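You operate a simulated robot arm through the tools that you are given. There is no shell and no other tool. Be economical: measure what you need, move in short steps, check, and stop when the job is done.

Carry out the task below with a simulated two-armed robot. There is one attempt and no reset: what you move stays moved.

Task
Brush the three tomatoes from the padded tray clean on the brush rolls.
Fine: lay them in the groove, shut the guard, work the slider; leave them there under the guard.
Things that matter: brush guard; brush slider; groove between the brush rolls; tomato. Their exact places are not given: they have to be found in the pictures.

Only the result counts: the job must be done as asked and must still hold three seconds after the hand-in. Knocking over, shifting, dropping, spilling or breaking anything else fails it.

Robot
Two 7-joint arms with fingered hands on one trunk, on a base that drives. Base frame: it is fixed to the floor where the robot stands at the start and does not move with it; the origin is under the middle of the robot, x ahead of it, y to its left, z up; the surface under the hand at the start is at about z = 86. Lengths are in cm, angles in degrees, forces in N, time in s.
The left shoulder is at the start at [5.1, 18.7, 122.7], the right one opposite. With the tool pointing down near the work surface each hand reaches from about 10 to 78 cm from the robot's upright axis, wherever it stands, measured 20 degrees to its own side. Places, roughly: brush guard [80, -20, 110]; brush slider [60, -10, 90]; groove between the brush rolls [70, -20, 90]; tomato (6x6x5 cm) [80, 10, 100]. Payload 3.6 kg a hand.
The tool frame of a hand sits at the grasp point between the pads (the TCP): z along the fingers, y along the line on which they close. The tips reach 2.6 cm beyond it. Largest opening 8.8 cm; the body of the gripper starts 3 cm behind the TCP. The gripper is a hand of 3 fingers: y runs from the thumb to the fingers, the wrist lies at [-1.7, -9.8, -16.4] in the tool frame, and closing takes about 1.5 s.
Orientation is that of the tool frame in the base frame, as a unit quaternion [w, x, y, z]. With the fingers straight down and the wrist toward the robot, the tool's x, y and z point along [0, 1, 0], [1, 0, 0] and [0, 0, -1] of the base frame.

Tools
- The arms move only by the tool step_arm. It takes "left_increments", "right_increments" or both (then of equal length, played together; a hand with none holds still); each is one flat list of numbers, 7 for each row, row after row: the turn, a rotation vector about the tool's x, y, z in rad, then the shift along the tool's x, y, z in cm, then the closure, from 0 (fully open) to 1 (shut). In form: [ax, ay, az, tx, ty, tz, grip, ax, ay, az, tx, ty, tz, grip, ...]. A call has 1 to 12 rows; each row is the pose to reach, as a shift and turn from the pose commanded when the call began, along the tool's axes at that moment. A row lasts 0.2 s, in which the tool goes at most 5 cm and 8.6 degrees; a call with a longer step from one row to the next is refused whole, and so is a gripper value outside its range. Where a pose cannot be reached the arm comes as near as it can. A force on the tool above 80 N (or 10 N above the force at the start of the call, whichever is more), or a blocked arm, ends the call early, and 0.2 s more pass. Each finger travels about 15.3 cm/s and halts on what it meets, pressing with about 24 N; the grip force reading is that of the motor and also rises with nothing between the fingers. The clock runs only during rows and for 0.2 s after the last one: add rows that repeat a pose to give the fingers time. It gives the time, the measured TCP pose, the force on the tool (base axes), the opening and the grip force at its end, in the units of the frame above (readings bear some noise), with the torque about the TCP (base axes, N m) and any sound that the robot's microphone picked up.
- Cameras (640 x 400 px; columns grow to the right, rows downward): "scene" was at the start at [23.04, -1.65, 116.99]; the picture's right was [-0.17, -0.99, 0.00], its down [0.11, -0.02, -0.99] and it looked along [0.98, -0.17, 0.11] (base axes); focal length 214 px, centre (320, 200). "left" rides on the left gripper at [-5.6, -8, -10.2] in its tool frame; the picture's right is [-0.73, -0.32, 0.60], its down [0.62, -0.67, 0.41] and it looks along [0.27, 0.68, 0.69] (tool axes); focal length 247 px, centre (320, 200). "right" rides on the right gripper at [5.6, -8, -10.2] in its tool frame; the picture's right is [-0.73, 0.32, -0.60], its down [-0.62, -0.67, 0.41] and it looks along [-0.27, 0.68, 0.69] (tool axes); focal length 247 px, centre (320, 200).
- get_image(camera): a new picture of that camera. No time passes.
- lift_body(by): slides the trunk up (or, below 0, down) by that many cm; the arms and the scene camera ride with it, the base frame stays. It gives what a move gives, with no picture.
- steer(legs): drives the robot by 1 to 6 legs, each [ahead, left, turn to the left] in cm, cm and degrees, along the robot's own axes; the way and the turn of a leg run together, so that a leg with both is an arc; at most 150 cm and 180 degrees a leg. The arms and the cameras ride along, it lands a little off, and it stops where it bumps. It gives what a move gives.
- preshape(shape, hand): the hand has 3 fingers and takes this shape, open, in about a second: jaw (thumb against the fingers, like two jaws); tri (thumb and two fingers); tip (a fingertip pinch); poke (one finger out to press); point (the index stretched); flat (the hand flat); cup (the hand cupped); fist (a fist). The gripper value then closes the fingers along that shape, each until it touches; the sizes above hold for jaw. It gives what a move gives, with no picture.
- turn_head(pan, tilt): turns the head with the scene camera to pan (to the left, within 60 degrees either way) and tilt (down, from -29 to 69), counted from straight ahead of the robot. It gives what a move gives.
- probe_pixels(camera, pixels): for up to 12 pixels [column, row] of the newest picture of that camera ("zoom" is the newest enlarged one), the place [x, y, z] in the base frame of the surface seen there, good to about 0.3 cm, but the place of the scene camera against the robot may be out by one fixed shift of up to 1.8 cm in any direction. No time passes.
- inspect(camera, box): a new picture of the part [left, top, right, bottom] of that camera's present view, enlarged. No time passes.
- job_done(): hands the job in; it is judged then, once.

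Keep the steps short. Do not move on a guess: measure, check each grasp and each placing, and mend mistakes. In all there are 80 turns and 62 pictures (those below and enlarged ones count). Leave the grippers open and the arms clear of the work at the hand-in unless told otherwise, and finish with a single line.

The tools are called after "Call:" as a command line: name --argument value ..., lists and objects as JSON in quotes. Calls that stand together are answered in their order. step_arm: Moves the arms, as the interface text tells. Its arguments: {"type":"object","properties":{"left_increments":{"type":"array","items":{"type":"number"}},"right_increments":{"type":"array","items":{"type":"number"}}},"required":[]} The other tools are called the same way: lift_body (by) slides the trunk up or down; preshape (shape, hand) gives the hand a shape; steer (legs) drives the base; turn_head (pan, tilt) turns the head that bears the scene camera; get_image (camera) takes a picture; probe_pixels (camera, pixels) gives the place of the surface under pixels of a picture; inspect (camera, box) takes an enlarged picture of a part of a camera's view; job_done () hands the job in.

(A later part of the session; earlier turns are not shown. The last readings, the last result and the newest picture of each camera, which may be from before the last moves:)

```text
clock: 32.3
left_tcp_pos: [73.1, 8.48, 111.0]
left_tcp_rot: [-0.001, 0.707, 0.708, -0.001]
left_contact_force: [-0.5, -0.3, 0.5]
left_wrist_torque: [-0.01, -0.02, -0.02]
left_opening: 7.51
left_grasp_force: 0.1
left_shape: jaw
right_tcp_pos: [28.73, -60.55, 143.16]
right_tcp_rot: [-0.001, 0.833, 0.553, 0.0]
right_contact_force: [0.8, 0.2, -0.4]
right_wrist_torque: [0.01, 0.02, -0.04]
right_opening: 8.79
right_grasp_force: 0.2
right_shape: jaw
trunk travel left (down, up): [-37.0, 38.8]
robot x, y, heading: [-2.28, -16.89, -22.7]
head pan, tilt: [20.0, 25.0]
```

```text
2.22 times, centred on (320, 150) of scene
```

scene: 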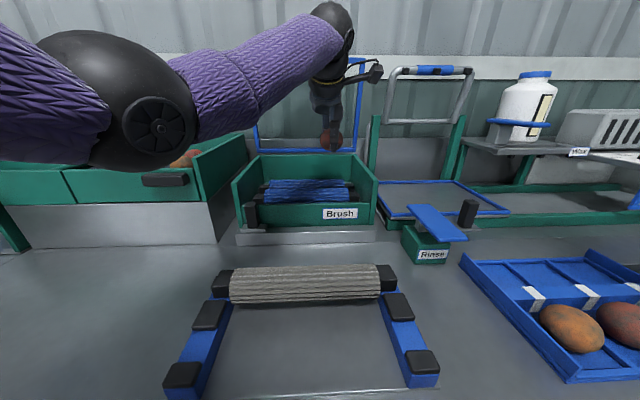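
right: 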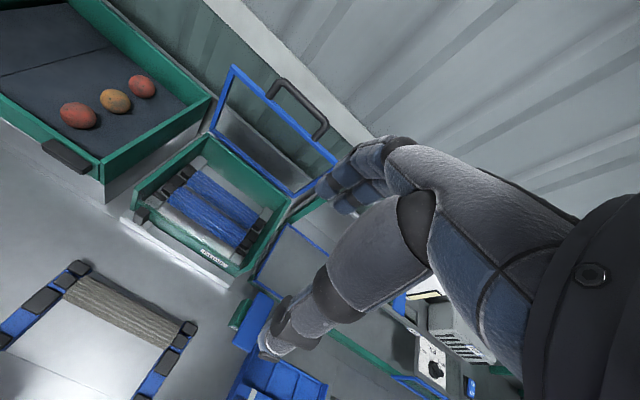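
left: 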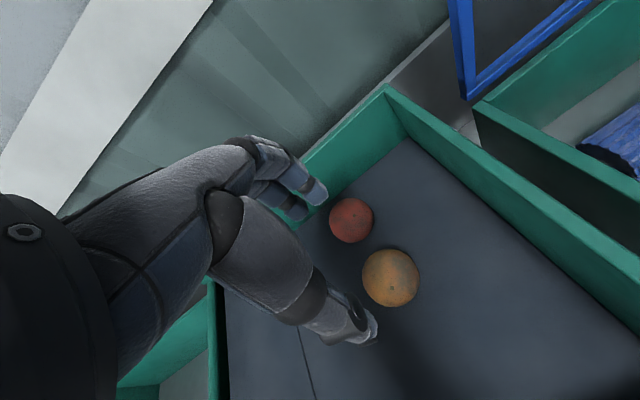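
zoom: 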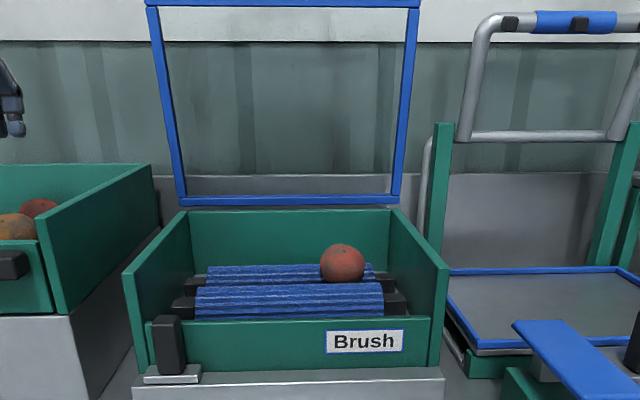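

Tomato 1 sits in the groove. The middle tomato at (390,278) is nearly at the predicted (395,280). A small shift left, then descend and close on it.

Call:
step_arm --left_increments '[0, 0, 0, 0.3, -0.1, 4, 0.18, 0, 0, 0, 0.3, -0.1, 8, 0.18, 0, 0, 0, 0.3, -0.1, 11.6, 0.18, 0, 0, 0, 0.3, -0.1, 11.6, 0.3, 0, 0, 0, 0.3, -0.1, 11.6, 0.5, 0, 0, 0, 0.3, -0.1, 11.6, 0.65, 0, 0, 0, 0.3, -0.1, 11.6, 0.72, 0, 0, 0, 0.3, -0.1, 11.6, 0.72, 0, 0, 0, 0.3, -0.1, 11.6, 0.72]'

Call:
get_image --camera "left"

```text
clock: 34.3
left_tcp_pos: [72.97, 8.96, 99.4]
left_tcp_rot: [0.0, 0.707, 0.707, 0.0]
left_contact_force: [0.3, 0.2, -0.1]
left_wrist_torque: [0.0, -0.01, 0.03]
left_opening: 3.51
left_grasp_force: 15.8
left_shape: jaw
right_tcp_pos: [28.73, -60.43, 143.34]
right_tcp_rot: [-0.001, 0.833, 0.554, 0.0]
right_contact_force: [0.0, 0.1, -0.5]
right_wrist_torque: [-0.03, -0.01, -0.05]
right_opening: 8.78
right_grasp_force: 0.1
right_shape: jaw
trunk travel left (down, up): [-37.0, 38.8]
robot x, y, heading: [-1.99, -16.64, -22.8]
head pan, tilt: [20.0, 25.0]
```

```text
32 pictures are left
```

left: 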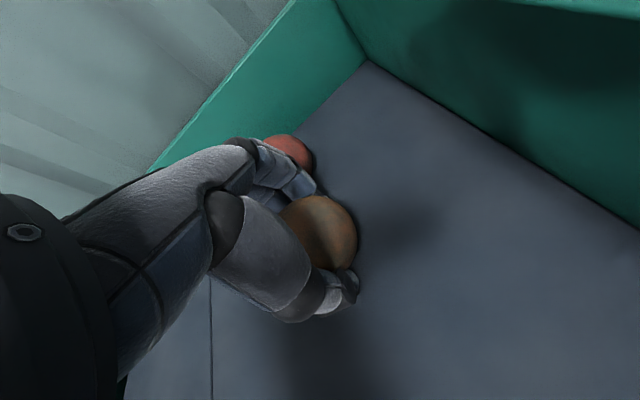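

Held at 3.5 cm, 16 N, the same as the first. Lifting and carrying to above (70.9, -21.5).

Call:
step_arm --left_increments '[0, 0, 0, 0, 0, -2, 0.72, 0, 0, 0, 0, 0, -6, 0.72, 0, 0, 0, 0, 0, -10.6, 0.72, 0, 0, 0, -3.5, -2, -13, 0.72, 0, 0, 0, -7.6, -3.5, -13.4, 0.72, 0, 0, 0, -12.3, -4, -13.4, 0.72, 0, 0, 0, -17, -4, -13.4, 0.72, 0, 0, 0, -21.7, -4, -13.4, 0.72, 0, 0, 0, -26.2, -3.5, -12, 0.72, 0, 0, 0, -30.5, -2.1, -10, 0.72, 0, 0, 0, -30.5, -2.1, -7, 0.72, 0, 0, 0, -30.5, -2.1, -7, 0.72]'

Call:
get_image --camera "left"

```text
clock: 36.9
left_tcp_pos: [70.92, -21.55, 106.28]
left_tcp_rot: [0.001, 0.706, 0.708, 0.001]
left_contact_force: [1.0, -0.1, -0.7]
left_wrist_torque: [0.03, -0.01, -0.01]
left_opening: 3.48
left_grasp_force: 15.6
left_shape: jaw
right_tcp_pos: [28.6, -60.48, 143.11]
right_tcp_rot: [-0.001, 0.833, 0.554, 0.0]
right_contact_force: [0.4, 0.1, 0.1]
right_wrist_torque: [0.08, 0.01, 0.04]
right_opening: 8.75
right_grasp_force: 0.1
right_shape: jaw
trunk travel left (down, up): [-37.0, 38.8]
robot x, y, heading: [-2.81, -16.56, -22.8]
head pan, tilt: [20.0, 25.0]
```

```text
31 pictures are left
```

left: 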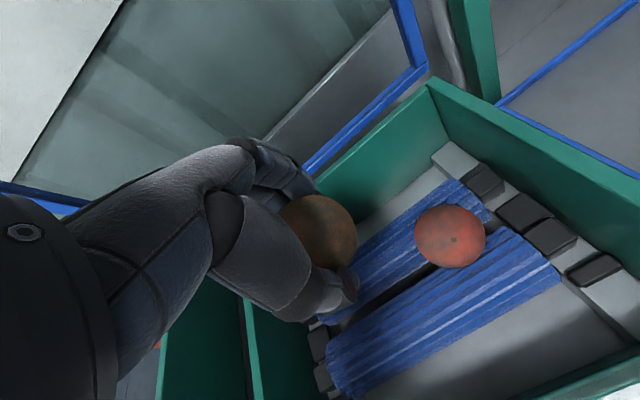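

I'll measure tomato 1's place (450,236) and the held one (325,228).

Call:
probe_pixels --camera "left" --pixels '[[450, 236], [418, 236], [482, 236], [450, 206], [450, 266], [330, 228], [353, 235], [325, 198], [340, 262]]'

```text
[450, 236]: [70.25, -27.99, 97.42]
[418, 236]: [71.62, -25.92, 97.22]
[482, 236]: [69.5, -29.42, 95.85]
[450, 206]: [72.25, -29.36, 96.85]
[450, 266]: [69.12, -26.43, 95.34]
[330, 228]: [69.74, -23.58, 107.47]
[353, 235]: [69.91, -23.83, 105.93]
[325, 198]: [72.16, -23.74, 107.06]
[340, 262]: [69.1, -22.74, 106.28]
```

Tomato 1's centre is ≈(71.2, -27.9, 95), and the held one's centre is ≈1.2 cm to the right of the TCP. I'll shift 1.0 cm left so they don't touch, and lower to z≈96.7.

Call:
step_arm --left_increments '[0, 0, 0, 1.0, -0.1, 2.5, 0.72, 0, 0, 0, 1.0, -0.1, 5, 0.72, 0, 0, 0, 1.0, -0.1, 7.5, 0.72, 0, 0, 0, 1.0, -0.1, 9.3, 0.72, 0, 0, 0, 1.0, -0.1, 9.6, 0.72, 0, 0, 0, 1.0, -0.1, 9.6, 0.72]'

Call:
get_image --camera "left"

```text
clock: 38.3
left_tcp_pos: [70.91, -20.35, 96.77]
left_tcp_rot: [0.0, 0.706, 0.708, 0.0]
left_contact_force: [0.5, 0.5, -0.2]
left_wrist_torque: [-0.02, -0.03, -0.01]
left_opening: 3.48
left_grasp_force: 16.0
left_shape: jaw
right_tcp_pos: [28.62, -60.42, 143.12]
right_tcp_rot: [-0.002, 0.833, 0.553, 0.0]
right_contact_force: [0.1, 0.8, 0.3]
right_wrist_torque: [0.01, 0.02, -0.01]
right_opening: 8.77
right_grasp_force: 0.0
right_shape: jaw
trunk travel left (down, up): [-37.0, 38.8]
robot x, y, heading: [-2.39, -16.92, -22.6]
head pan, tilt: [20.0, 25.0]
```

```text
30 pictures are left
```

left: 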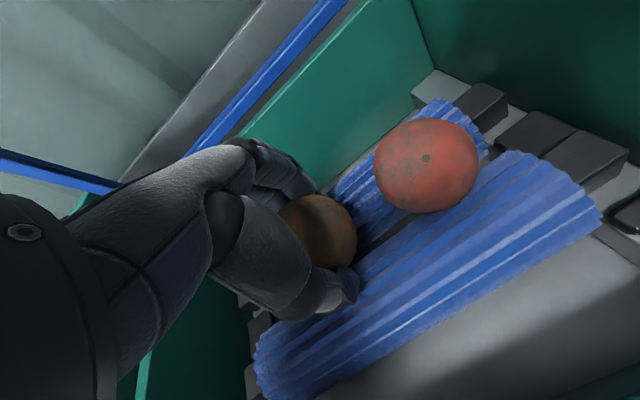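

There is clear space between them. Lowering 0.5, opening, and then reading the result.

Call:
step_arm --left_increments '[0, 0, 0, -0.2, 0.1, 0.5, 0.72, 0, 0, 0, -0.2, 0.1, 0.5, 0.6, 0, 0, 0, -0.2, 0.1, 0.5, 0.5, 0, 0, 0, -0.2, 0.1, 0.3, 0.35, 0, 0, 0, -0.2, 0.1, 0, 0.2, 0, 0, 0, -0.2, 0.1, 0, 0.1, 0, 0, 0, -0.2, 0.1, 0, 0.1]'

Call:
get_image --camera "left"

```text
clock: 39.9
left_tcp_pos: [70.81, -20.77, 96.63]
left_tcp_rot: [-0.001, 0.706, 0.708, 0.0]
left_contact_force: [-0.5, 0.2, -1.0]
left_wrist_torque: [0.01, -0.03, 0.0]
left_opening: 7.89
left_grasp_force: 0.0
left_shape: jaw
right_tcp_pos: [28.63, -60.4, 143.19]
right_tcp_rot: [-0.002, 0.833, 0.554, 0.001]
right_contact_force: [0.2, 0.8, -0.3]
right_wrist_torque: [-0.03, 0.02, -0.01]
right_opening: 8.77
right_grasp_force: 0.1
right_shape: jaw
trunk travel left (down, up): [-37.0, 38.8]
robot x, y, heading: [-2.13, -16.42, -22.7]
head pan, tilt: [20.0, 25.0]
```

```text
29 pictures are left
```

left: 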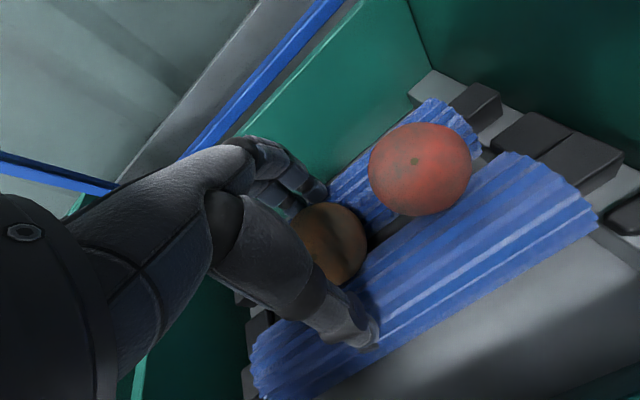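

Tomato 2 rests in the groove. Rising, and going to the tray towards the far tomato.

Call:
step_arm --left_increments '[0, 0, 0, 0, 0, -4.8, 0.1, 0, 0, 0, 0, 0, -9.6, 0.1, 0, 0, 0, 0, -1, -14.2, 0.1, 0, 0, 0, 4.2, -2, -15, 0.1, 0, 0, 0, 8.8, -2, -15, 0.1, 0, 0, 0, 13.4, -2, -15, 0.1, 0, 0, 0, 18, -2, -15, 0.1, 0, 0, 0, 22.2, -1, -15, 0.1, 0, 0, 0, 26.4, 1, -15, 0.1, 0, 0, 0, 29.3, 4.5, -15, 0.1, 0, 0, 0, 29.3, 7.5, -15, 0.1, 0, 0, 0, 29.3, 9.2, -15, 0.1]'

Call:
get_image --camera "left"

Call:
inspect --camera "scene" --box '[220, 60, 420, 240]'

```text
clock: 42.5
left_tcp_pos: [79.93, 8.83, 111.74]
left_tcp_rot: [0.0, 0.706, 0.708, -0.001]
left_contact_force: [0.2, -0.4, -0.4]
left_wrist_torque: [-0.02, -0.01, -0.04]
left_opening: 7.89
left_grasp_force: 0.0
left_shape: jaw
right_tcp_pos: [28.64, -60.38, 143.13]
right_tcp_rot: [-0.001, 0.833, 0.554, 0.0]
right_contact_force: [0.2, -0.1, -0.4]
right_wrist_torque: [0.01, 0.03, -0.02]
right_opening: 8.78
right_grasp_force: 0.0
right_shape: jaw
trunk travel left (down, up): [-37.0, 38.8]
robot x, y, heading: [-2.15, -16.22, -23.1]
head pan, tilt: [20.0, 25.0]
```

```text
28 pictures are left
```

left: 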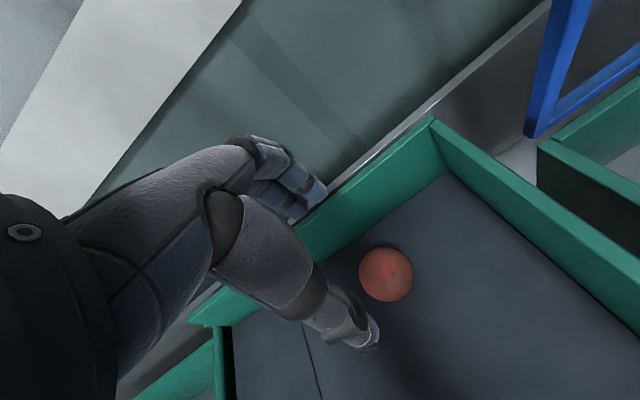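

```text
2.22 times, centred on (320, 150) of scene
```

zoom: 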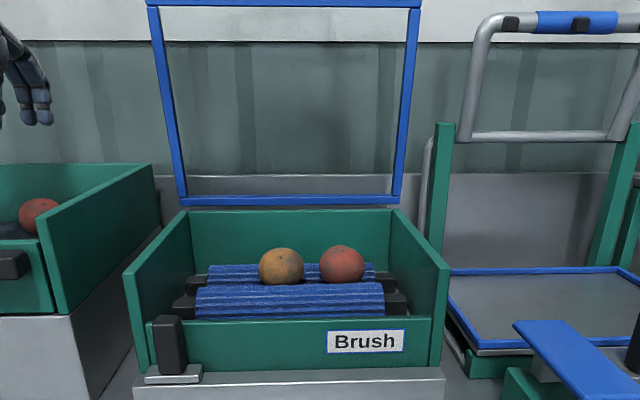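

The far tomato is reachable. I'll measure it, at (386,274), and the back wall before descending.

Call:
probe_pixels --camera "left" --pixels '[[386, 274], [362, 274], [410, 274], [386, 250], [386, 299], [350, 245], [365, 190], [420, 190]]'

```text
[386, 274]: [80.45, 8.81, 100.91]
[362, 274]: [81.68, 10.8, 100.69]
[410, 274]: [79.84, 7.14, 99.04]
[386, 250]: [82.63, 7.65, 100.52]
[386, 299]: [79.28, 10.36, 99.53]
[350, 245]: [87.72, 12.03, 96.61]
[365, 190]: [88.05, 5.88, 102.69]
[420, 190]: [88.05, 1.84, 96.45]
```

The far tomato's centre is ≈(81.4, 9.4, 98.7) and the back wall is at x=88. Shifting ahead and descending, partly closed.

Call:
step_arm --left_increments '[0, 0, 0, 0.5, 1.2, 3, 0.2, 0, 0, 0, 0.5, 1.2, 6, 0.2, 0, 0, 0, 0.5, 1.2, 9, 0.2, 0, 0, 0, 0.5, 1.2, 11, 0.2, 0, 0, 0, 0.5, 1.2, 12.3, 0.2, 0, 0, 0, 0.5, 1.2, 12.3, 0.2]'

Call:
get_image --camera "left"

```text
clock: 43.9
left_tcp_pos: [81.37, 9.11, 99.43]
left_tcp_rot: [-0.001, 0.707, 0.707, 0.0]
left_contact_force: [0.3, 0.6, -1.1]
left_wrist_torque: [0.0, -0.01, -0.04]
left_opening: 7.07
left_grasp_force: 0.0
left_shape: jaw
right_tcp_pos: [28.75, -60.37, 143.2]
right_tcp_rot: [-0.002, 0.833, 0.553, 0.0]
right_contact_force: [0.4, 0.9, 1.0]
right_wrist_torque: [0.01, 0.0, 0.01]
right_opening: 8.79
right_grasp_force: 0.1
right_shape: jaw
trunk travel left (down, up): [-37.0, 38.8]
robot x, y, heading: [-2.58, -16.78, -22.7]
head pan, tilt: [20.0, 25.0]
```

```text
26 pictures are left
```

left: 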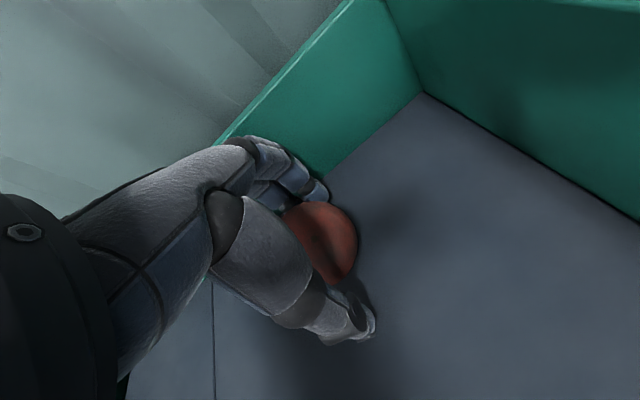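

Fingers straddle it well. Closing, lifting, and carrying back to above (71, -15.5).

Call:
step_arm --left_increments '[0, 0, 0, 0, 0, 0, 0.4, 0, 0, 0, 0, 0, 0, 0.6, 0, 0, 0, 0, 0, 0, 0.72, 0, 0, 0, 0, 0, 0, 0.72, 0, 0, 0, 0, 0, 0, 0.72, 0, 0, 0, 0, 0, -2, 0.72, 0, 0, 0, 0, -0.5, -6, 0.72, 0, 0, 0, 0, -3, -10, 0.72, 0, 0, 0, 0, -7, -13, 0.72, 0, 0, 0, 0, -7, -13, 0.72]'

Call:
step_arm --left_increments '[0, 0, 0, -4, -2.5, 0, 0.72, 0, 0, 0, -8.4, -4.5, 0, 0.72, 0, 0, 0, -13, -5.5, 0, 0.72, 0, 0, 0, -17.6, -5.5, 0, 0.72, 0, 0, 0, -21.5, -4.5, 2, 0.72, 0, 0, 0, -24.6, -3.4, 4, 0.72, 0, 0, 0, -24.6, -3.4, 6.5, 0.72, 0, 0, 0, -24.6, -3.4, 6.5, 0.72]'

Call:
get_image --camera "left"

```text
clock: 46.1
left_tcp_pos: [74.27, 9.27, 112.63]
left_tcp_rot: [0.0, 0.707, 0.708, -0.001]
left_contact_force: [0.5, 0.1, -1.1]
left_wrist_torque: [-0.02, 0.02, 0.0]
left_opening: 3.44
left_grasp_force: 15.7
left_shape: jaw
right_tcp_pos: [28.73, -60.45, 143.11]
right_tcp_rot: [-0.001, 0.833, 0.553, -0.001]
right_contact_force: [-0.5, -0.1, 0.3]
right_wrist_torque: [0.03, 0.01, 0.0]
right_opening: 8.78
right_grasp_force: 0.0
right_shape: jaw
trunk travel left (down, up): [-37.0, 38.8]
robot x, y, heading: [-2.14, -16.45, -22.5]
head pan, tilt: [20.0, 25.0]
```

```text
clock: 47.9
left_tcp_pos: [70.98, -15.47, 105.98]
left_tcp_rot: [0.001, 0.706, 0.708, 0.001]
left_contact_force: [-0.3, 0.1, -0.8]
left_wrist_torque: [-0.03, -0.04, -0.01]
left_opening: 3.46
left_grasp_force: 15.9
left_shape: jaw
right_tcp_pos: [28.73, -60.38, 143.24]
right_tcp_rot: [-0.001, 0.833, 0.554, 0.001]
right_contact_force: [-0.3, 0.1, -0.2]
right_wrist_torque: [0.0, -0.02, 0.02]
right_opening: 8.75
right_grasp_force: 0.0
right_shape: jaw
trunk travel left (down, up): [-37.0, 38.8]
robot x, y, heading: [-2.0, -16.58, -22.6]
head pan, tilt: [20.0, 25.0]
```

```text
25 pictures are left
```

left: 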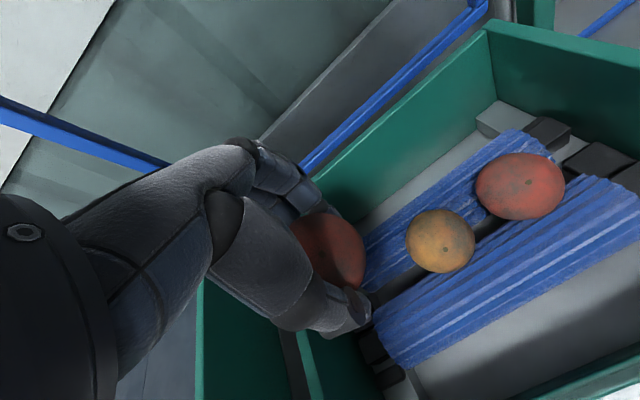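

Call:
probe_pixels --camera "left" --pixels '[[440, 240], [410, 240], [470, 240], [520, 185], [338, 250], [362, 255], [335, 218], [367, 325], [365, 240], [385, 290]]'

```text
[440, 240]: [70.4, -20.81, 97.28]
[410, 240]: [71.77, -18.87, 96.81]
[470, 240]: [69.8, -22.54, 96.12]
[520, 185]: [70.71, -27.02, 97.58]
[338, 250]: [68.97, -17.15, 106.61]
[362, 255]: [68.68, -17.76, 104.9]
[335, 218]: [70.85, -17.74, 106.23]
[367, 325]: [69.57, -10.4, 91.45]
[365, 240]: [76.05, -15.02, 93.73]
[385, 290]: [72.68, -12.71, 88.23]
```

Held tomato is offset (-0.8, -0.9) from the TCP; tomato 2's centre is at y≈-20.8. I'll shift 0.75 left and 0.9 ahead, and lower to z≈96.8.

Call:
step_arm --left_increments '[0, 0, 0, 0.7, 0.8, 2.5, 0.72, 0, 0, 0, 0.7, 0.8, 5, 0.72, 0, 0, 0, 0.7, 0.8, 7.5, 0.72, 0, 0, 0, 0.7, 0.8, 9, 0.72, 0, 0, 0, 0.7, 0.8, 9, 0.72]'

Call:
get_image --camera "left"

```text
clock: 49.1
left_tcp_pos: [71.66, -14.71, 96.98]
left_tcp_rot: [-0.001, 0.706, 0.708, 0.0]
left_contact_force: [0.8, -0.1, -1.5]
left_wrist_torque: [-0.02, -0.01, 0.03]
left_opening: 3.46
left_grasp_force: 16.2
left_shape: jaw
right_tcp_pos: [28.76, -60.5, 143.21]
right_tcp_rot: [-0.001, 0.832, 0.554, 0.0]
right_contact_force: [0.5, 0.4, -0.8]
right_wrist_torque: [-0.01, 0.0, -0.05]
right_opening: 8.77
right_grasp_force: 0.2
right_shape: jaw
trunk travel left (down, up): [-37.0, 38.8]
robot x, y, heading: [-2.37, -16.71, -22.6]
head pan, tilt: [20.0, 25.0]
```

```text
24 pictures are left
```

left: 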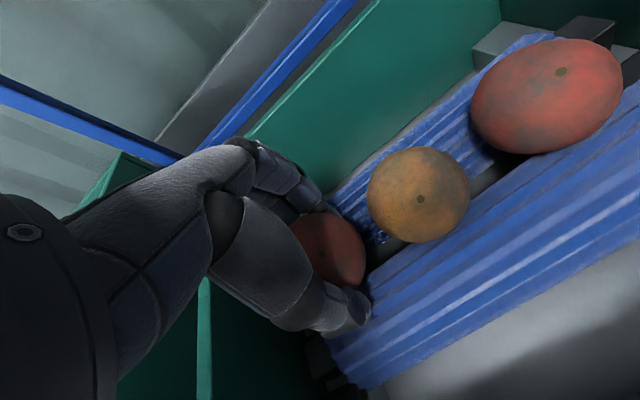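

No contact with tomato 2. Lowering 0.3, opening and rising slightly.

Call:
step_arm --left_increments '[0, 0, 0, 0, 0, 0.4, 0.72, 0, 0, 0, 0, 0, 0.4, 0.6, 0, 0, 0, 0, 0, 0.4, 0.5, 0, 0, 0, 0, 0, 0.2, 0.35, 0, 0, 0, 0, 0, 0, 0.2, 0, 0, 0, 0, 0, 0, 0.1, 0, 0, 0, 0, 0, 0, 0.1, 0, 0, 0, 0, 0, -4, 0.1, 0, 0, 0, 0, 0, -8, 0.1, 0, 0, 0, 0, -2, -12, 0.1, 0, 0, 0, 0, -5, -15, 0.1]'

Call:
get_image --camera "left"

Call:
inspect --camera "scene" --box '[220, 60, 420, 240]'

```text
clock: 51.5
left_tcp_pos: [66.48, -14.76, 111.99]
left_tcp_rot: [0.0, 0.707, 0.708, 0.0]
left_contact_force: [-0.1, 0.5, 0.0]
left_wrist_torque: [0.01, -0.03, 0.01]
left_opening: 7.89
left_grasp_force: 0.1
left_shape: jaw
right_tcp_pos: [28.59, -60.49, 143.23]
right_tcp_rot: [-0.001, 0.833, 0.554, 0.0]
right_contact_force: [0.0, -0.5, 1.0]
right_wrist_torque: [0.01, -0.04, 0.01]
right_opening: 8.76
right_grasp_force: 0.0
right_shape: jaw
trunk travel left (down, up): [-37.0, 38.8]
robot x, y, heading: [-2.48, -16.65, -22.7]
head pan, tilt: [20.0, 25.0]
```

```text
23 pictures are left
```

left: 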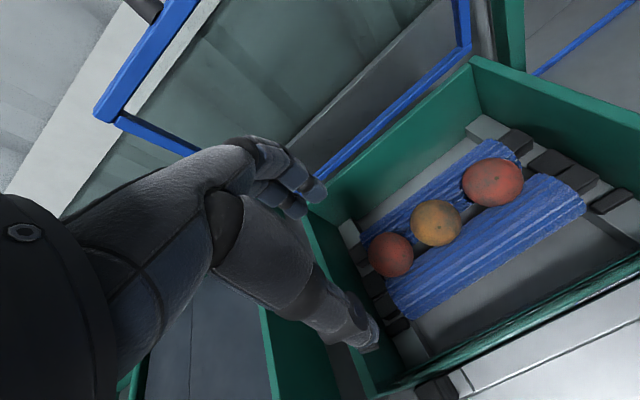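

```text
2.22 times, centred on (320, 150) of scene
```

zoom: 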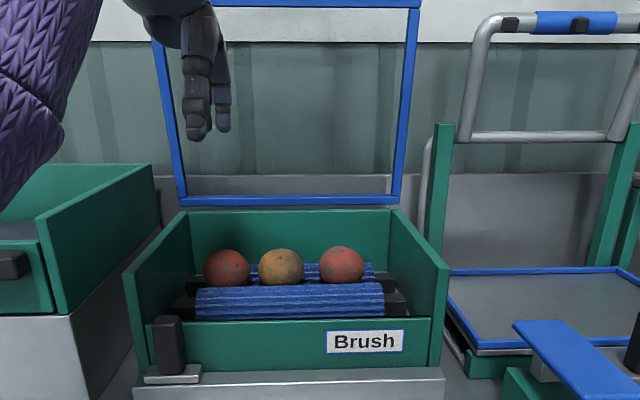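

All three lie in the groove. I'll check how close tomato 3 is to the left roll end.

Call:
probe_pixels --camera "left" --pixels '[[390, 255], [371, 255], [410, 255], [436, 222], [493, 182], [400, 300], [365, 228], [520, 150], [575, 195], [345, 232], [370, 280], [100, 118]]'

Call:
inspect --camera "left" --box '[320, 120, 620, 340]'

```text
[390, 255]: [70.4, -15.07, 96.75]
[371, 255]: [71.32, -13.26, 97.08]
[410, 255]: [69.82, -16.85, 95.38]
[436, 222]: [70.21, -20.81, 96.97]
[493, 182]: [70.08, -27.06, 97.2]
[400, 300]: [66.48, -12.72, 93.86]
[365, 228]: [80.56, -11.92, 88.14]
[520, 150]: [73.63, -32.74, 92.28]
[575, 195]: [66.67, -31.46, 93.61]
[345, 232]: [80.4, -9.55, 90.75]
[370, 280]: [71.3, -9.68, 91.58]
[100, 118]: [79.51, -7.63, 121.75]
```

```text
1.82 times, centred on (470, 230) of left
```

zoom: 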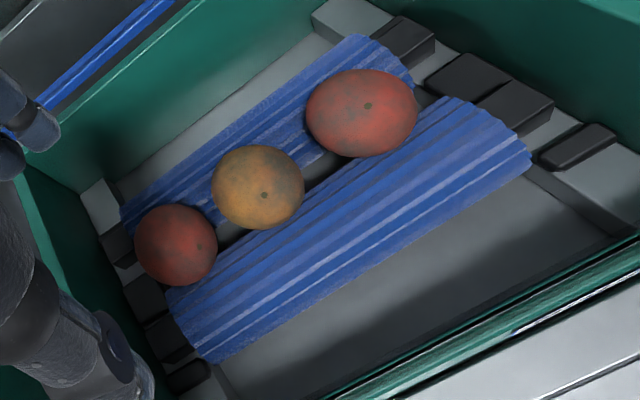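

The tomatoes sit at y≈-14.6, -20.8 and -27.5, all between the rolls. Next is the guard: its handle is at about (80.3, -22, 125), out of reach from here. I'll draw the left hand back and up, raise the trunk 8 cm, and turn 14° more to the right.

Call:
step_arm --left_increments '[0, 0, 0, 1, -3, -3.8, 0, 0, 0, 0, 2, -6, -7.6, 0, 0, 0, 0, 3, -9, -11.4, 0, 0, 0, 0, 4, -12, -15.2, 0, 0, 0, 0, 5, -14, -19, 0, 0, 0, 0, 5, -14, -19, 0]'

Call:
lift_body --by 8

Call:
steer --legs '[[0, 0, -14]]'

Call:
turn_head --pan 25 --tilt 12

Call:
get_image --camera "scene"

Call:
get_image --camera "left"

```text
clock: 52.9
left_tcp_pos: [58.13, -8.06, 131.01]
left_tcp_rot: [0.0, 0.706, 0.708, 0.0]
left_contact_force: [0.3, -0.1, 0.3]
left_wrist_torque: [0.02, -0.01, -0.01]
left_opening: 8.78
left_grasp_force: 0.0
left_shape: jaw
left hand out of reach, approached as far as the arm can: row 3, 4, 5, 6
right_tcp_pos: [28.63, -60.46, 143.14]
right_tcp_rot: [-0.001, 0.833, 0.553, 0.001]
right_contact_force: [0.0, 0.8, 0.1]
right_wrist_torque: [0.02, 0.01, -0.02]
right_opening: 8.78
right_grasp_force: 0.1
right_shape: jaw
trunk travel left (down, up): [-37.0, 38.8]
robot x, y, heading: [-2.38, -16.55, -22.7]
head pan, tilt: [20.0, 25.0]
```

```text
clock: 54.1
left_tcp_pos: [58.11, -8.09, 139.02]
left_tcp_rot: [0.0, 0.707, 0.708, 0.0]
left_contact_force: [-1.4, 0.2, 0.5]
left_wrist_torque: [0.0, 0.01, -0.01]
left_opening: 8.76
left_grasp_force: 0.1
left_shape: jaw
right_tcp_pos: [28.79, -60.42, 151.1]
right_tcp_rot: [0.0, 0.833, 0.553, -0.001]
right_contact_force: [-0.6, 0.0, -1.1]
right_wrist_torque: [0.02, -0.02, -0.02]
right_opening: 8.78
right_grasp_force: 0.1
right_shape: jaw
trunk travel left (down, up): [-45.0, 30.8]
robot x, y, heading: [-2.34, -16.67, -22.7]
head pan, tilt: [20.0, 25.0]
```

```text
clock: 55.3
left_tcp_pos: [58.26, -23.02, 139.05]
left_tcp_rot: [0.0, 0.788, 0.616, 0.001]
left_contact_force: [-0.7, -0.3, -0.1]
left_wrist_torque: [-0.01, -0.01, 0.02]
left_opening: 8.78
left_grasp_force: 0.0
left_shape: jaw
right_tcp_pos: [16.92, -66.55, 151.1]
right_tcp_rot: [-0.001, 0.895, 0.447, 0.0]
right_contact_force: [-0.2, 0.2, 0.3]
right_wrist_torque: [0.02, 0.0, -0.01]
right_opening: 8.77
right_grasp_force: 0.1
right_shape: jaw
trunk travel left (down, up): [-45.0, 30.8]
robot x, y, heading: [-1.98, -16.77, -37.1]
head pan, tilt: [20.0, 25.0]
```

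```text
clock: 56.1
left_tcp_pos: [58.35, -23.04, 139.02]
left_tcp_rot: [0.0, 0.788, 0.615, -0.001]
left_contact_force: [1.6, -0.4, 0.3]
left_wrist_torque: [0.04, -0.04, 0.02]
left_opening: 8.79
left_grasp_force: 0.0
left_shape: jaw
right_tcp_pos: [17.14, -66.57, 151.14]
right_tcp_rot: [0.0, 0.895, 0.447, 0.0]
right_contact_force: [-0.4, -0.1, -0.1]
right_wrist_torque: [-0.03, 0.02, -0.02]
right_opening: 8.79
right_grasp_force: 0.1
right_shape: jaw
trunk travel left (down, up): [-45.0, 30.8]
robot x, y, heading: [-2.21, -16.48, -36.8]
head pan, tilt: [25.0, 12.0]
```

```text
20 pictures are left
```

scene: 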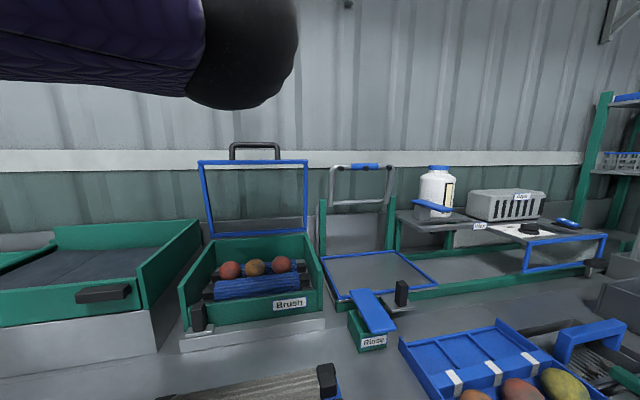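

```text
19 pictures are left
```

left: 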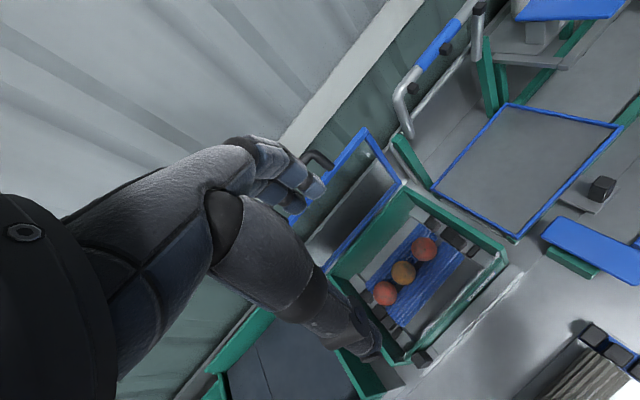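

The handle is seen at (255,148) in the scene and at (318,158) in the left picture. I'll measure it and the guard's frame.

Call:
probe_pixels --camera "left" --pixels '[[312, 155], [325, 159], [331, 166], [362, 133], [345, 150], [380, 165], [400, 182]]'

Call:
probe_pixels --camera "scene" --pixels '[[255, 144], [235, 147], [275, 147], [231, 155], [278, 155], [255, 162], [203, 164], [306, 161], [213, 236], [305, 232], [228, 270]]'

```text
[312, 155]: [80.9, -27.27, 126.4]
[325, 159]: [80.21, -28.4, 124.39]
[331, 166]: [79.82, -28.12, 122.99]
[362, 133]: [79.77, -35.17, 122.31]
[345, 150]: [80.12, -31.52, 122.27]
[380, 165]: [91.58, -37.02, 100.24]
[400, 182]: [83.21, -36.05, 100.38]
```

```text
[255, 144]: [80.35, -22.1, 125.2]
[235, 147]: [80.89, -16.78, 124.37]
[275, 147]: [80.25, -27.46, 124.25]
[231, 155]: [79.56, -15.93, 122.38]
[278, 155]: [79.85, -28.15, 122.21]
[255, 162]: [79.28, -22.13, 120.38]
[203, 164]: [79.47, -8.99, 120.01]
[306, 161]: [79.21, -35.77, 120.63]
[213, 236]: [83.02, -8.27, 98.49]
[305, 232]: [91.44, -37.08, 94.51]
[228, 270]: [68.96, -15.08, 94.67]
```

The handle bar runs y -16.5…-28 at about (81.1, 126), standing ~2 cm proud of the frame (its top edge is at x≈79.8, z≈122.3); the hinge is at about (83.2, 100). I'll come in from above with the fingers tilted 15° ahead and stop 6 cm above the bar.

Call:
step_arm --left_increments '[-0.05, 0, 0, 1.3, 4, 1, 0, -0.1, 0, 0, 2.6, 8, 2, 0, -0.16, 0, 0, 3.9, 12, 3, 0, -0.21, 0, 0, 5.2, 16, 4.5, 0, -0.26, 0, 0, 6.5, 19.9, 6, 0.25, -0.26, 0, 0, 6.5, 19.9, 6, 0.25]'

Call:
get_image --camera "left"

```text
clock: 57.5
left_tcp_pos: [79.39, -21.44, 133.19]
left_tcp_rot: [0.103, 0.781, 0.61, 0.08]
left_contact_force: [0.3, -0.2, -0.4]
left_wrist_torque: [0.01, -0.03, 0.02]
left_opening: 6.64
left_grasp_force: 0.1
left_shape: jaw
right_tcp_pos: [17.0, -66.66, 151.32]
right_tcp_rot: [-0.001, 0.894, 0.447, 0.0]
right_contact_force: [0.0, 0.2, -0.5]
right_wrist_torque: [-0.07, -0.04, 0.0]
right_opening: 8.77
right_grasp_force: 0.0
right_shape: jaw
trunk travel left (down, up): [-45.0, 30.8]
robot x, y, heading: [-2.09, -16.81, -36.9]
head pan, tilt: [25.0, 12.0]
```

```text
18 pictures are left
```

left: 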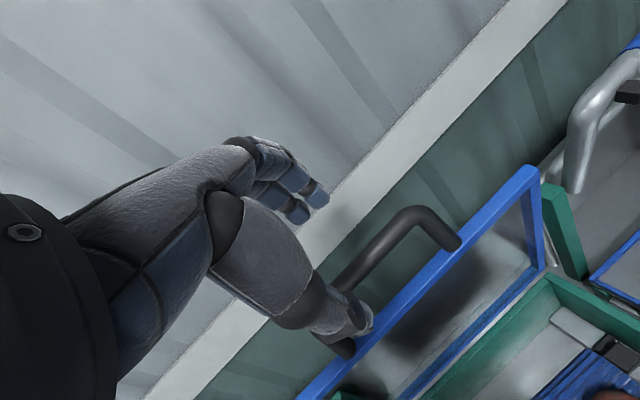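

The bar runs through (375,258), near the predicted grasp line. I'll measure it again from here.

Call:
probe_pixels --camera "left" --pixels '[[370, 262], [385, 243], [400, 224], [365, 258], [378, 262], [440, 235], [430, 275], [400, 310]]'

```text
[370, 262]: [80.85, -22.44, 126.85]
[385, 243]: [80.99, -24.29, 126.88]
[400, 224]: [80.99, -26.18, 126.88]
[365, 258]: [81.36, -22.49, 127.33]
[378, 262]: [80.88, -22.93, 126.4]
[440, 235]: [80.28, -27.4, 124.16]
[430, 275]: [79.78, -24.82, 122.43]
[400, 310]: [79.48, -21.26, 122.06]
```

The bar's centre is ≈(81.4, -22, 126.5). Advancing 6.5 cm along the fingers, then closing around it.

Call:
step_arm --left_increments '[0, 0, 0, 0, 0.3, 3, 0.25, 0, 0, 0, 0, 0.3, 5, 0.25, 0, 0, 0, 0, 0.3, 6.5, 0.25, 0, 0, 0, 0, 0.3, 6.5, 0.25, 0, 0, 0, 0, 0.3, 6.5, 0.5, 0, 0, 0, 0, 0.3, 6.5, 0.7, 0, 0, 0, 0, 0.3, 6.5, 0.9, 0, 0, 0, 0, 0.3, 6.5, 0.95, 0, 0, 0, 0, 0.3, 6.5, 0.95, 0, 0, 0, 0, 0.3, 6.5, 0.95]'

Call:
get_image --camera "left"

```text
clock: 59.7
left_tcp_pos: [81.13, -21.94, 126.72]
left_tcp_rot: [0.102, 0.781, 0.611, 0.08]
left_contact_force: [-0.3, 0.2, -0.2]
left_wrist_torque: [-0.01, 0.03, 0.02]
left_opening: 0.51
left_grasp_force: 0.1
left_shape: jaw
right_tcp_pos: [17.0, -66.6, 151.16]
right_tcp_rot: [-0.001, 0.894, 0.447, 0.0]
right_contact_force: [1.1, -0.1, 0.5]
right_wrist_torque: [0.03, -0.02, -0.01]
right_opening: 8.78
right_grasp_force: 0.1
right_shape: jaw
trunk travel left (down, up): [-45.0, 30.8]
robot x, y, heading: [-2.22, -16.75, -36.8]
head pan, tilt: [25.0, 12.0]
```

```text
17 pictures are left
```

left: 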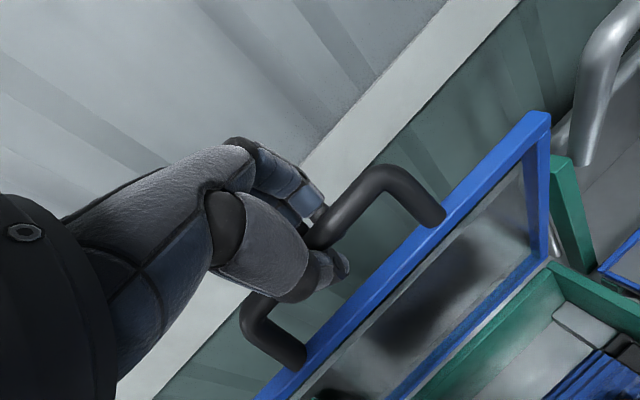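

The fingers have closed round the bar (tips nearly meeting under it), so it's caged. Pulling the guard along its arc, slowly, to about 30°.

Call:
step_arm --left_increments '[0, 0, 0, -0.32, -1.27, -0.21, 0.95, 0, 0, 0, -0.65, -2.62, -0.36, 0.95, 0, 0, 0, -1.19, -4.83, -0.44, 0.95, 0, 0, 0, -1.72, -7.04, -0.33, 0.95, 0, 0, 0, -2.23, -9.27, 0, 0.95, 0, 0, 0, -2.73, -11.5, 0.54, 0.95, 0, 0, 0, -2.73, -11.5, 0.54, 0.95]'

Call:
get_image --camera "scene"

```text
clock: 61.3
left_tcp_pos: [69.8, -21.84, 123.28]
left_tcp_rot: [0.102, 0.782, 0.61, 0.08]
left_contact_force: [-0.3, -1.7, -1.2]
left_wrist_torque: [0.02, -0.02, 0.03]
left_opening: 0.46
left_grasp_force: 0.0
left_shape: jaw
right_tcp_pos: [17.03, -66.58, 151.09]
right_tcp_rot: [-0.001, 0.895, 0.447, -0.001]
right_contact_force: [0.6, -0.1, -0.1]
right_wrist_torque: [0.0, 0.01, 0.0]
right_opening: 8.77
right_grasp_force: 0.2
right_shape: jaw
trunk travel left (down, up): [-45.0, 30.8]
robot x, y, heading: [-2.52, -16.45, -36.8]
head pan, tilt: [25.0, 12.0]
```

```text
16 pictures are left
```

scene: 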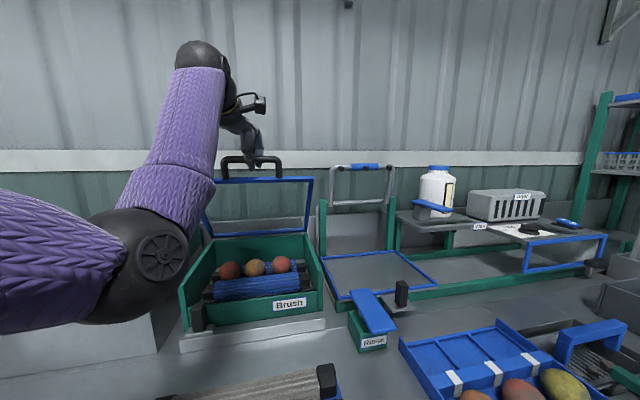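

The guard follows well with little force. Continuing the arc to about 70°.

Call:
step_arm --left_increments '[0, 0, 0, -0.46, -2.09, 0.68, 0.95, 0, 0, 0, -0.9, -4.14, 1.58, 0.95, 0, 0, 0, -1.31, -6.13, 2.63, 0.95, 0, 0, 0, -1.69, -8.06, 3.85, 0.95, 0, 0, 0, -2.02, -9.81, 5.29, 0.95, 0, 0, 0, -2.32, -11.48, 6.86, 0.95, 0, 0, 0, -2.58, -13, 8.55, 0.95, 0, 0, 0, -2.78, -14.32, 10.35, 0.95, 0, 0, 0, -2.78, -14.32, 10.35, 0.95]'

Call:
get_image --camera "scene"

Call:
get_image --camera "left"

```text
clock: 63.3
left_tcp_pos: [58.2, -21.92, 109.7]
left_tcp_rot: [0.103, 0.781, 0.611, 0.08]
left_contact_force: [-0.7, 0.2, -0.5]
left_wrist_torque: [-0.01, 0.02, 0.0]
left_opening: 0.45
left_grasp_force: 0.1
left_shape: jaw
right_tcp_pos: [17.13, -66.59, 151.25]
right_tcp_rot: [-0.001, 0.894, 0.447, 0.0]
right_contact_force: [-0.3, 0.0, -0.6]
right_wrist_torque: [-0.02, 0.01, 0.01]
right_opening: 8.77
right_grasp_force: 0.1
right_shape: jaw
trunk travel left (down, up): [-45.0, 30.8]
robot x, y, heading: [-2.11, -16.67, -37.0]
head pan, tilt: [25.0, 12.0]
```

```text
15 pictures are left
```

scene: 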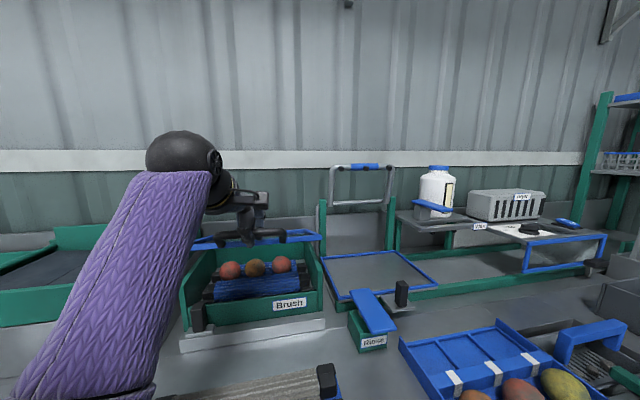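

```text
14 pictures are left
```

left: 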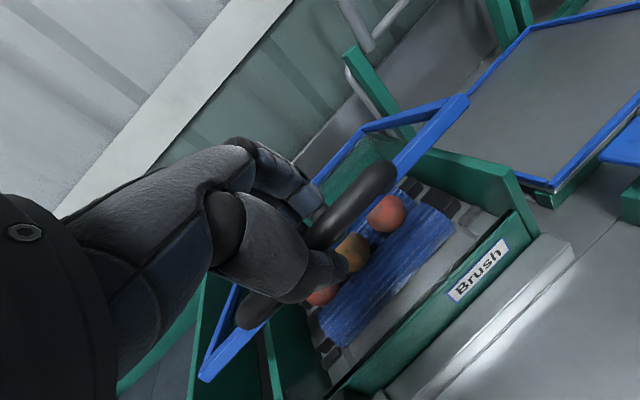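

The guard is at ~70°. Continuing to ~84°, watching the force.

Call:
step_arm --left_increments '[0, 0, 0, -0.17, -1.24, 1.94, 0.95, 0, 0, 0, -0.29, -2.29, 4.05, 0.95, 0, 0, 0, -0.35, -2.99, 5.72, 0.95, 0, 0, 0, -0.35, -2.99, 5.72, 0.95]'

Call:
inspect --camera "scene" --box '[140, 160, 360, 360]'

```text
clock: 64.3
left_tcp_pos: [57.91, -21.72, 105.01]
left_tcp_rot: [0.115, 0.777, 0.611, 0.096]
left_contact_force: [-16.0, -3.9, 1.9]
left_wrist_torque: [0.01, 0.13, 0.11]
left_opening: 0.7
left_grasp_force: 0.2
left_shape: jaw
right_tcp_pos: [16.68, -66.76, 151.21]
right_tcp_rot: [0.0, 0.895, 0.447, 0.001]
right_contact_force: [0.0, -0.1, 0.6]
right_wrist_torque: [0.01, -0.01, 0.01]
right_opening: 8.75
right_grasp_force: 0.1
right_shape: jaw
trunk travel left (down, up): [-45.0, 30.8]
robot x, y, heading: [-2.37, -16.4, -37.1]
head pan, tilt: [25.0, 12.0]
```

```text
2.00 times, centred on (250, 260) of scene
```

zoom: 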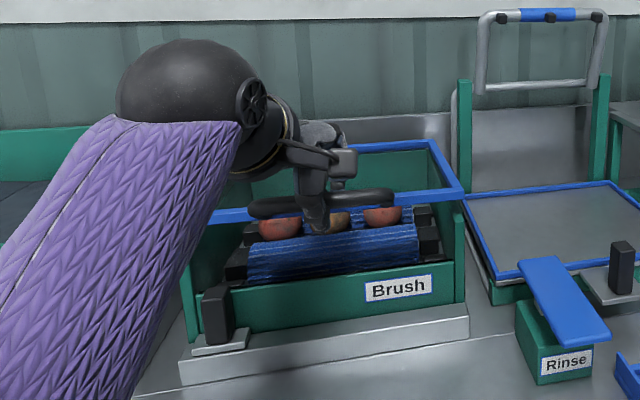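

At z≈105 the hand pulls outward with 16 N: my arc is slightly too wide here. I'll ease 1.3 cm ahead and go 1 cm lower.

Call:
step_arm --left_increments '[0, 0, 0, 0.3, 1.2, 0.3, 0.95, 0, 0, 0, 0.35, 1.15, 1.0, 0.95, 0, 0, 0, 0.35, 1.15, 1.0, 0.95]'

Call:
get_image --camera "left"

```text
clock: 65.1
left_tcp_pos: [58.04, -21.87, 102.96]
left_tcp_rot: [0.103, 0.781, 0.61, 0.085]
left_contact_force: [-21.6, -0.5, 0.2]
left_wrist_torque: [-0.02, 0.13, 0.15]
left_opening: 1.07
left_grasp_force: 24.3
left_shape: jaw
right_tcp_pos: [16.48, -66.61, 151.4]
right_tcp_rot: [0.001, 0.895, 0.447, 0.002]
right_contact_force: [-0.7, -0.4, -0.6]
right_wrist_torque: [0.0, 0.0, 0.02]
right_opening: 8.79
right_grasp_force: 0.0
right_shape: jaw
trunk travel left (down, up): [-45.0, 30.8]
robot x, y, heading: [-2.31, -16.31, -36.9]
head pan, tilt: [25.0, 12.0]
```

```text
12 pictures are left
```

left: 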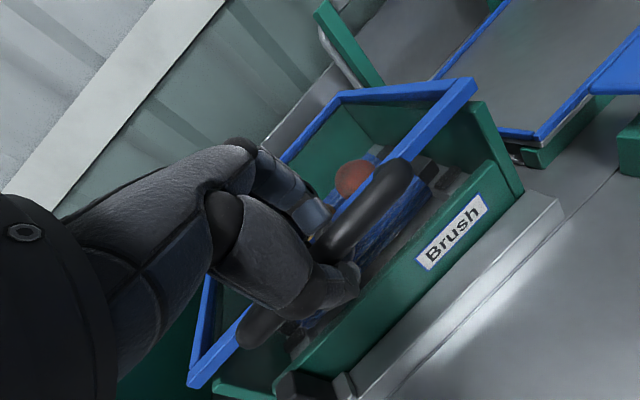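

The fingers are now wedged between the bar and the frame. The guard is only a few cm from shut, so I'll open partly, check, and withdraw upward along the fingers.

Call:
step_arm --left_increments '[0, 0, 0, 0, 0, 0, 0.8, 0, 0, 0, 0, -0.3, 0, 0.6, 0, 0, 0, 0, -0.3, 0, 0.5, 0, 0, 0, 0, -0.3, 0, 0.5, 0, 0, 0, 0, -0.3, 0, 0.5]'

Call:
get_image --camera "left"

```text
clock: 66.3
left_tcp_pos: [58.34, -21.62, 102.97]
left_tcp_rot: [0.104, 0.78, 0.61, 0.087]
left_contact_force: [-1.3, -0.4, -0.7]
left_wrist_torque: [0.0, 0.0, 0.02]
left_opening: 4.53
left_grasp_force: 0.0
left_shape: jaw
right_tcp_pos: [17.05, -66.55, 151.22]
right_tcp_rot: [-0.001, 0.895, 0.447, 0.0]
right_contact_force: [0.0, 0.3, 0.1]
right_wrist_torque: [0.01, -0.02, 0.01]
right_opening: 8.79
right_grasp_force: 0.0
right_shape: jaw
trunk travel left (down, up): [-45.0, 30.8]
robot x, y, heading: [-2.46, -16.59, -37.2]
head pan, tilt: [25.0, 12.0]
```

```text
11 pictures are left
```

left: 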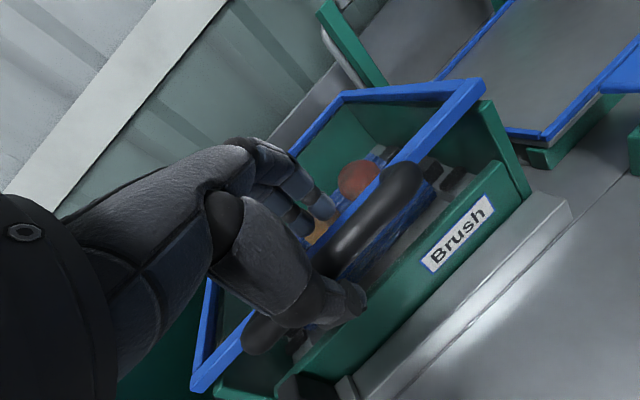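

Load is gone and the guard stays put. Withdrawing along the fingers.

Call:
step_arm --left_increments '[0, 0, 0, 0, 0, -1, 0.5, 0, 0, 0, 0, 0, -2.5, 0.45, 0, 0, 0, 0, 0, -5, 0.35, 0, 0, 0, 0, 0, -9, 0.35, 0, 0, 0, 0, 0, -9, 0.35]'

Call:
inspect --camera "left" --box '[160, 60, 560, 400]'

Call:
probe_pixels --camera "zoom" --pixels '[[320, 200], [400, 200], [300, 250], [350, 150], [450, 100], [250, 300]]'

```text
clock: 67.5
left_tcp_pos: [55.8, -21.37, 111.48]
left_tcp_rot: [0.103, 0.782, 0.61, 0.079]
left_contact_force: [0.1, -0.6, 0.2]
left_wrist_torque: [-0.05, 0.0, -0.01]
left_opening: 5.67
left_grasp_force: 0.1
left_shape: jaw
right_tcp_pos: [17.07, -66.78, 151.19]
right_tcp_rot: [-0.001, 0.894, 0.447, 0.0]
right_contact_force: [0.6, 0.6, -0.2]
right_wrist_torque: [0.0, -0.02, -0.03]
right_opening: 8.75
right_grasp_force: 0.1
right_shape: jaw
trunk travel left (down, up): [-45.0, 30.8]
robot x, y, heading: [-2.25, -16.2, -36.6]
head pan, tilt: [25.0, 12.0]
```

```text
1.18 times, centred on (360, 230) of left
```

zoom: 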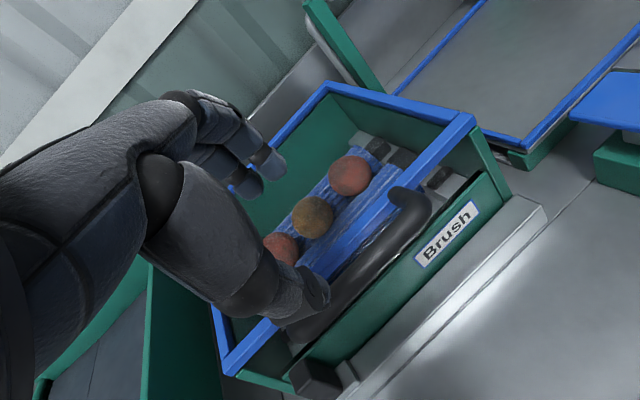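

```text
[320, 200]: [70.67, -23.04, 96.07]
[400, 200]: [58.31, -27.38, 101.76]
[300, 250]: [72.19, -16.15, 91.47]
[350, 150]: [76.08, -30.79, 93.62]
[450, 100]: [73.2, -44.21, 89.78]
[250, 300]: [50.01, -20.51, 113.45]
```

The hand is free. I'll measure the frame's front bar and sides to see whether the guard is shut.

Call:
probe_pixels --camera "zoom" --pixels '[[440, 147], [462, 125], [235, 355], [375, 215], [420, 108], [328, 92], [410, 210], [360, 275], [489, 180], [318, 375], [475, 150], [225, 320]]'

Call:
inspect --camera "scene" --box '[140, 160, 360, 360]'

```text
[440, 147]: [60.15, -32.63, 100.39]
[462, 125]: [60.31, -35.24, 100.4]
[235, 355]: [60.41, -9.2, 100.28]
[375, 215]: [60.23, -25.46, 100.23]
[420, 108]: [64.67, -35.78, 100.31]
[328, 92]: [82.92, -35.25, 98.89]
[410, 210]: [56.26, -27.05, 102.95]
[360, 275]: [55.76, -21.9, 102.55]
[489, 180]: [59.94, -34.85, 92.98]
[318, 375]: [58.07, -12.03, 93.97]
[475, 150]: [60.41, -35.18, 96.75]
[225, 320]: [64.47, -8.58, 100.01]
```

```text
2.00 times, centred on (250, 260) of scene
```

zoom: 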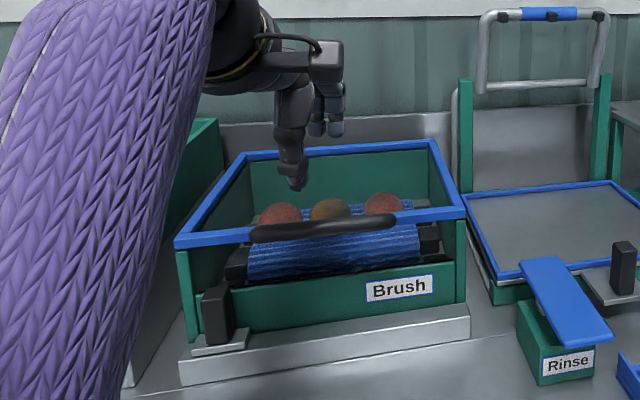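

The frame's front top is at z≈100.3, perhaps 1 cm above its seat. I'll close the fingers and press gently down on the handle bar to make sure it's fully shut.

Call:
step_arm --left_increments '[0, 0, 0, 0, 0, 0, 0.6, 0, 0, 0, 0, 0, 0, 1, 0, 0, 0, 0, 0, 0, 1, 0, 0, 0, 0, -0.8, 3, 1, 0, 0, 0, 0, -1.4, 5.3, 1, 0, 0, 0, 0, -1.7, 6.3, 1, 0, 0, 0, 0, -1.9, 7.0, 1, 0, 0, 0, 0, -1.9, 7.0, 1]'

Call:
inspect --camera "left" --box '[160, 60, 560, 400]'

```text
clock: 69.5
left_tcp_pos: [57.69, -20.1, 106.19]
left_tcp_rot: [0.116, 0.773, 0.615, 0.105]
left_contact_force: [0.6, 0.5, -0.6]
left_wrist_torque: [0.01, 0.01, -0.02]
left_opening: 0.01
left_grasp_force: 24.2
left_shape: jaw
right_tcp_pos: [17.04, -66.53, 151.13]
right_tcp_rot: [-0.001, 0.895, 0.447, -0.001]
right_contact_force: [0.0, 0.3, 0.4]
right_wrist_torque: [0.02, 0.03, -0.02]
right_opening: 8.78
right_grasp_force: 0.0
right_shape: jaw
trunk travel left (down, up): [-45.0, 30.8]
robot x, y, heading: [-1.91, -16.54, -36.9]
head pan, tilt: [25.0, 12.0]
stopped in row 8 (left hand): the arm was blocked; the commanded pose is now the measured one
```

```text
1.18 times, centred on (360, 230) of left
```

zoom: 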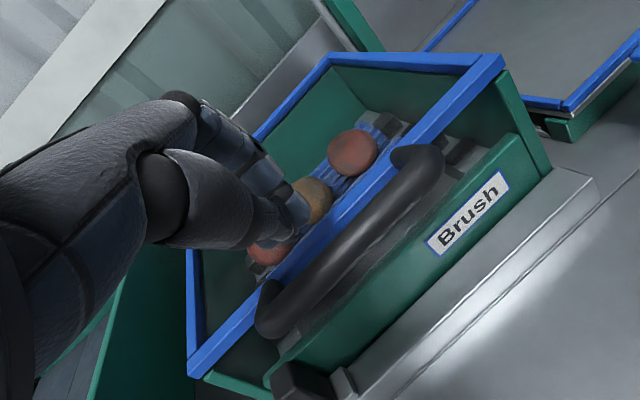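

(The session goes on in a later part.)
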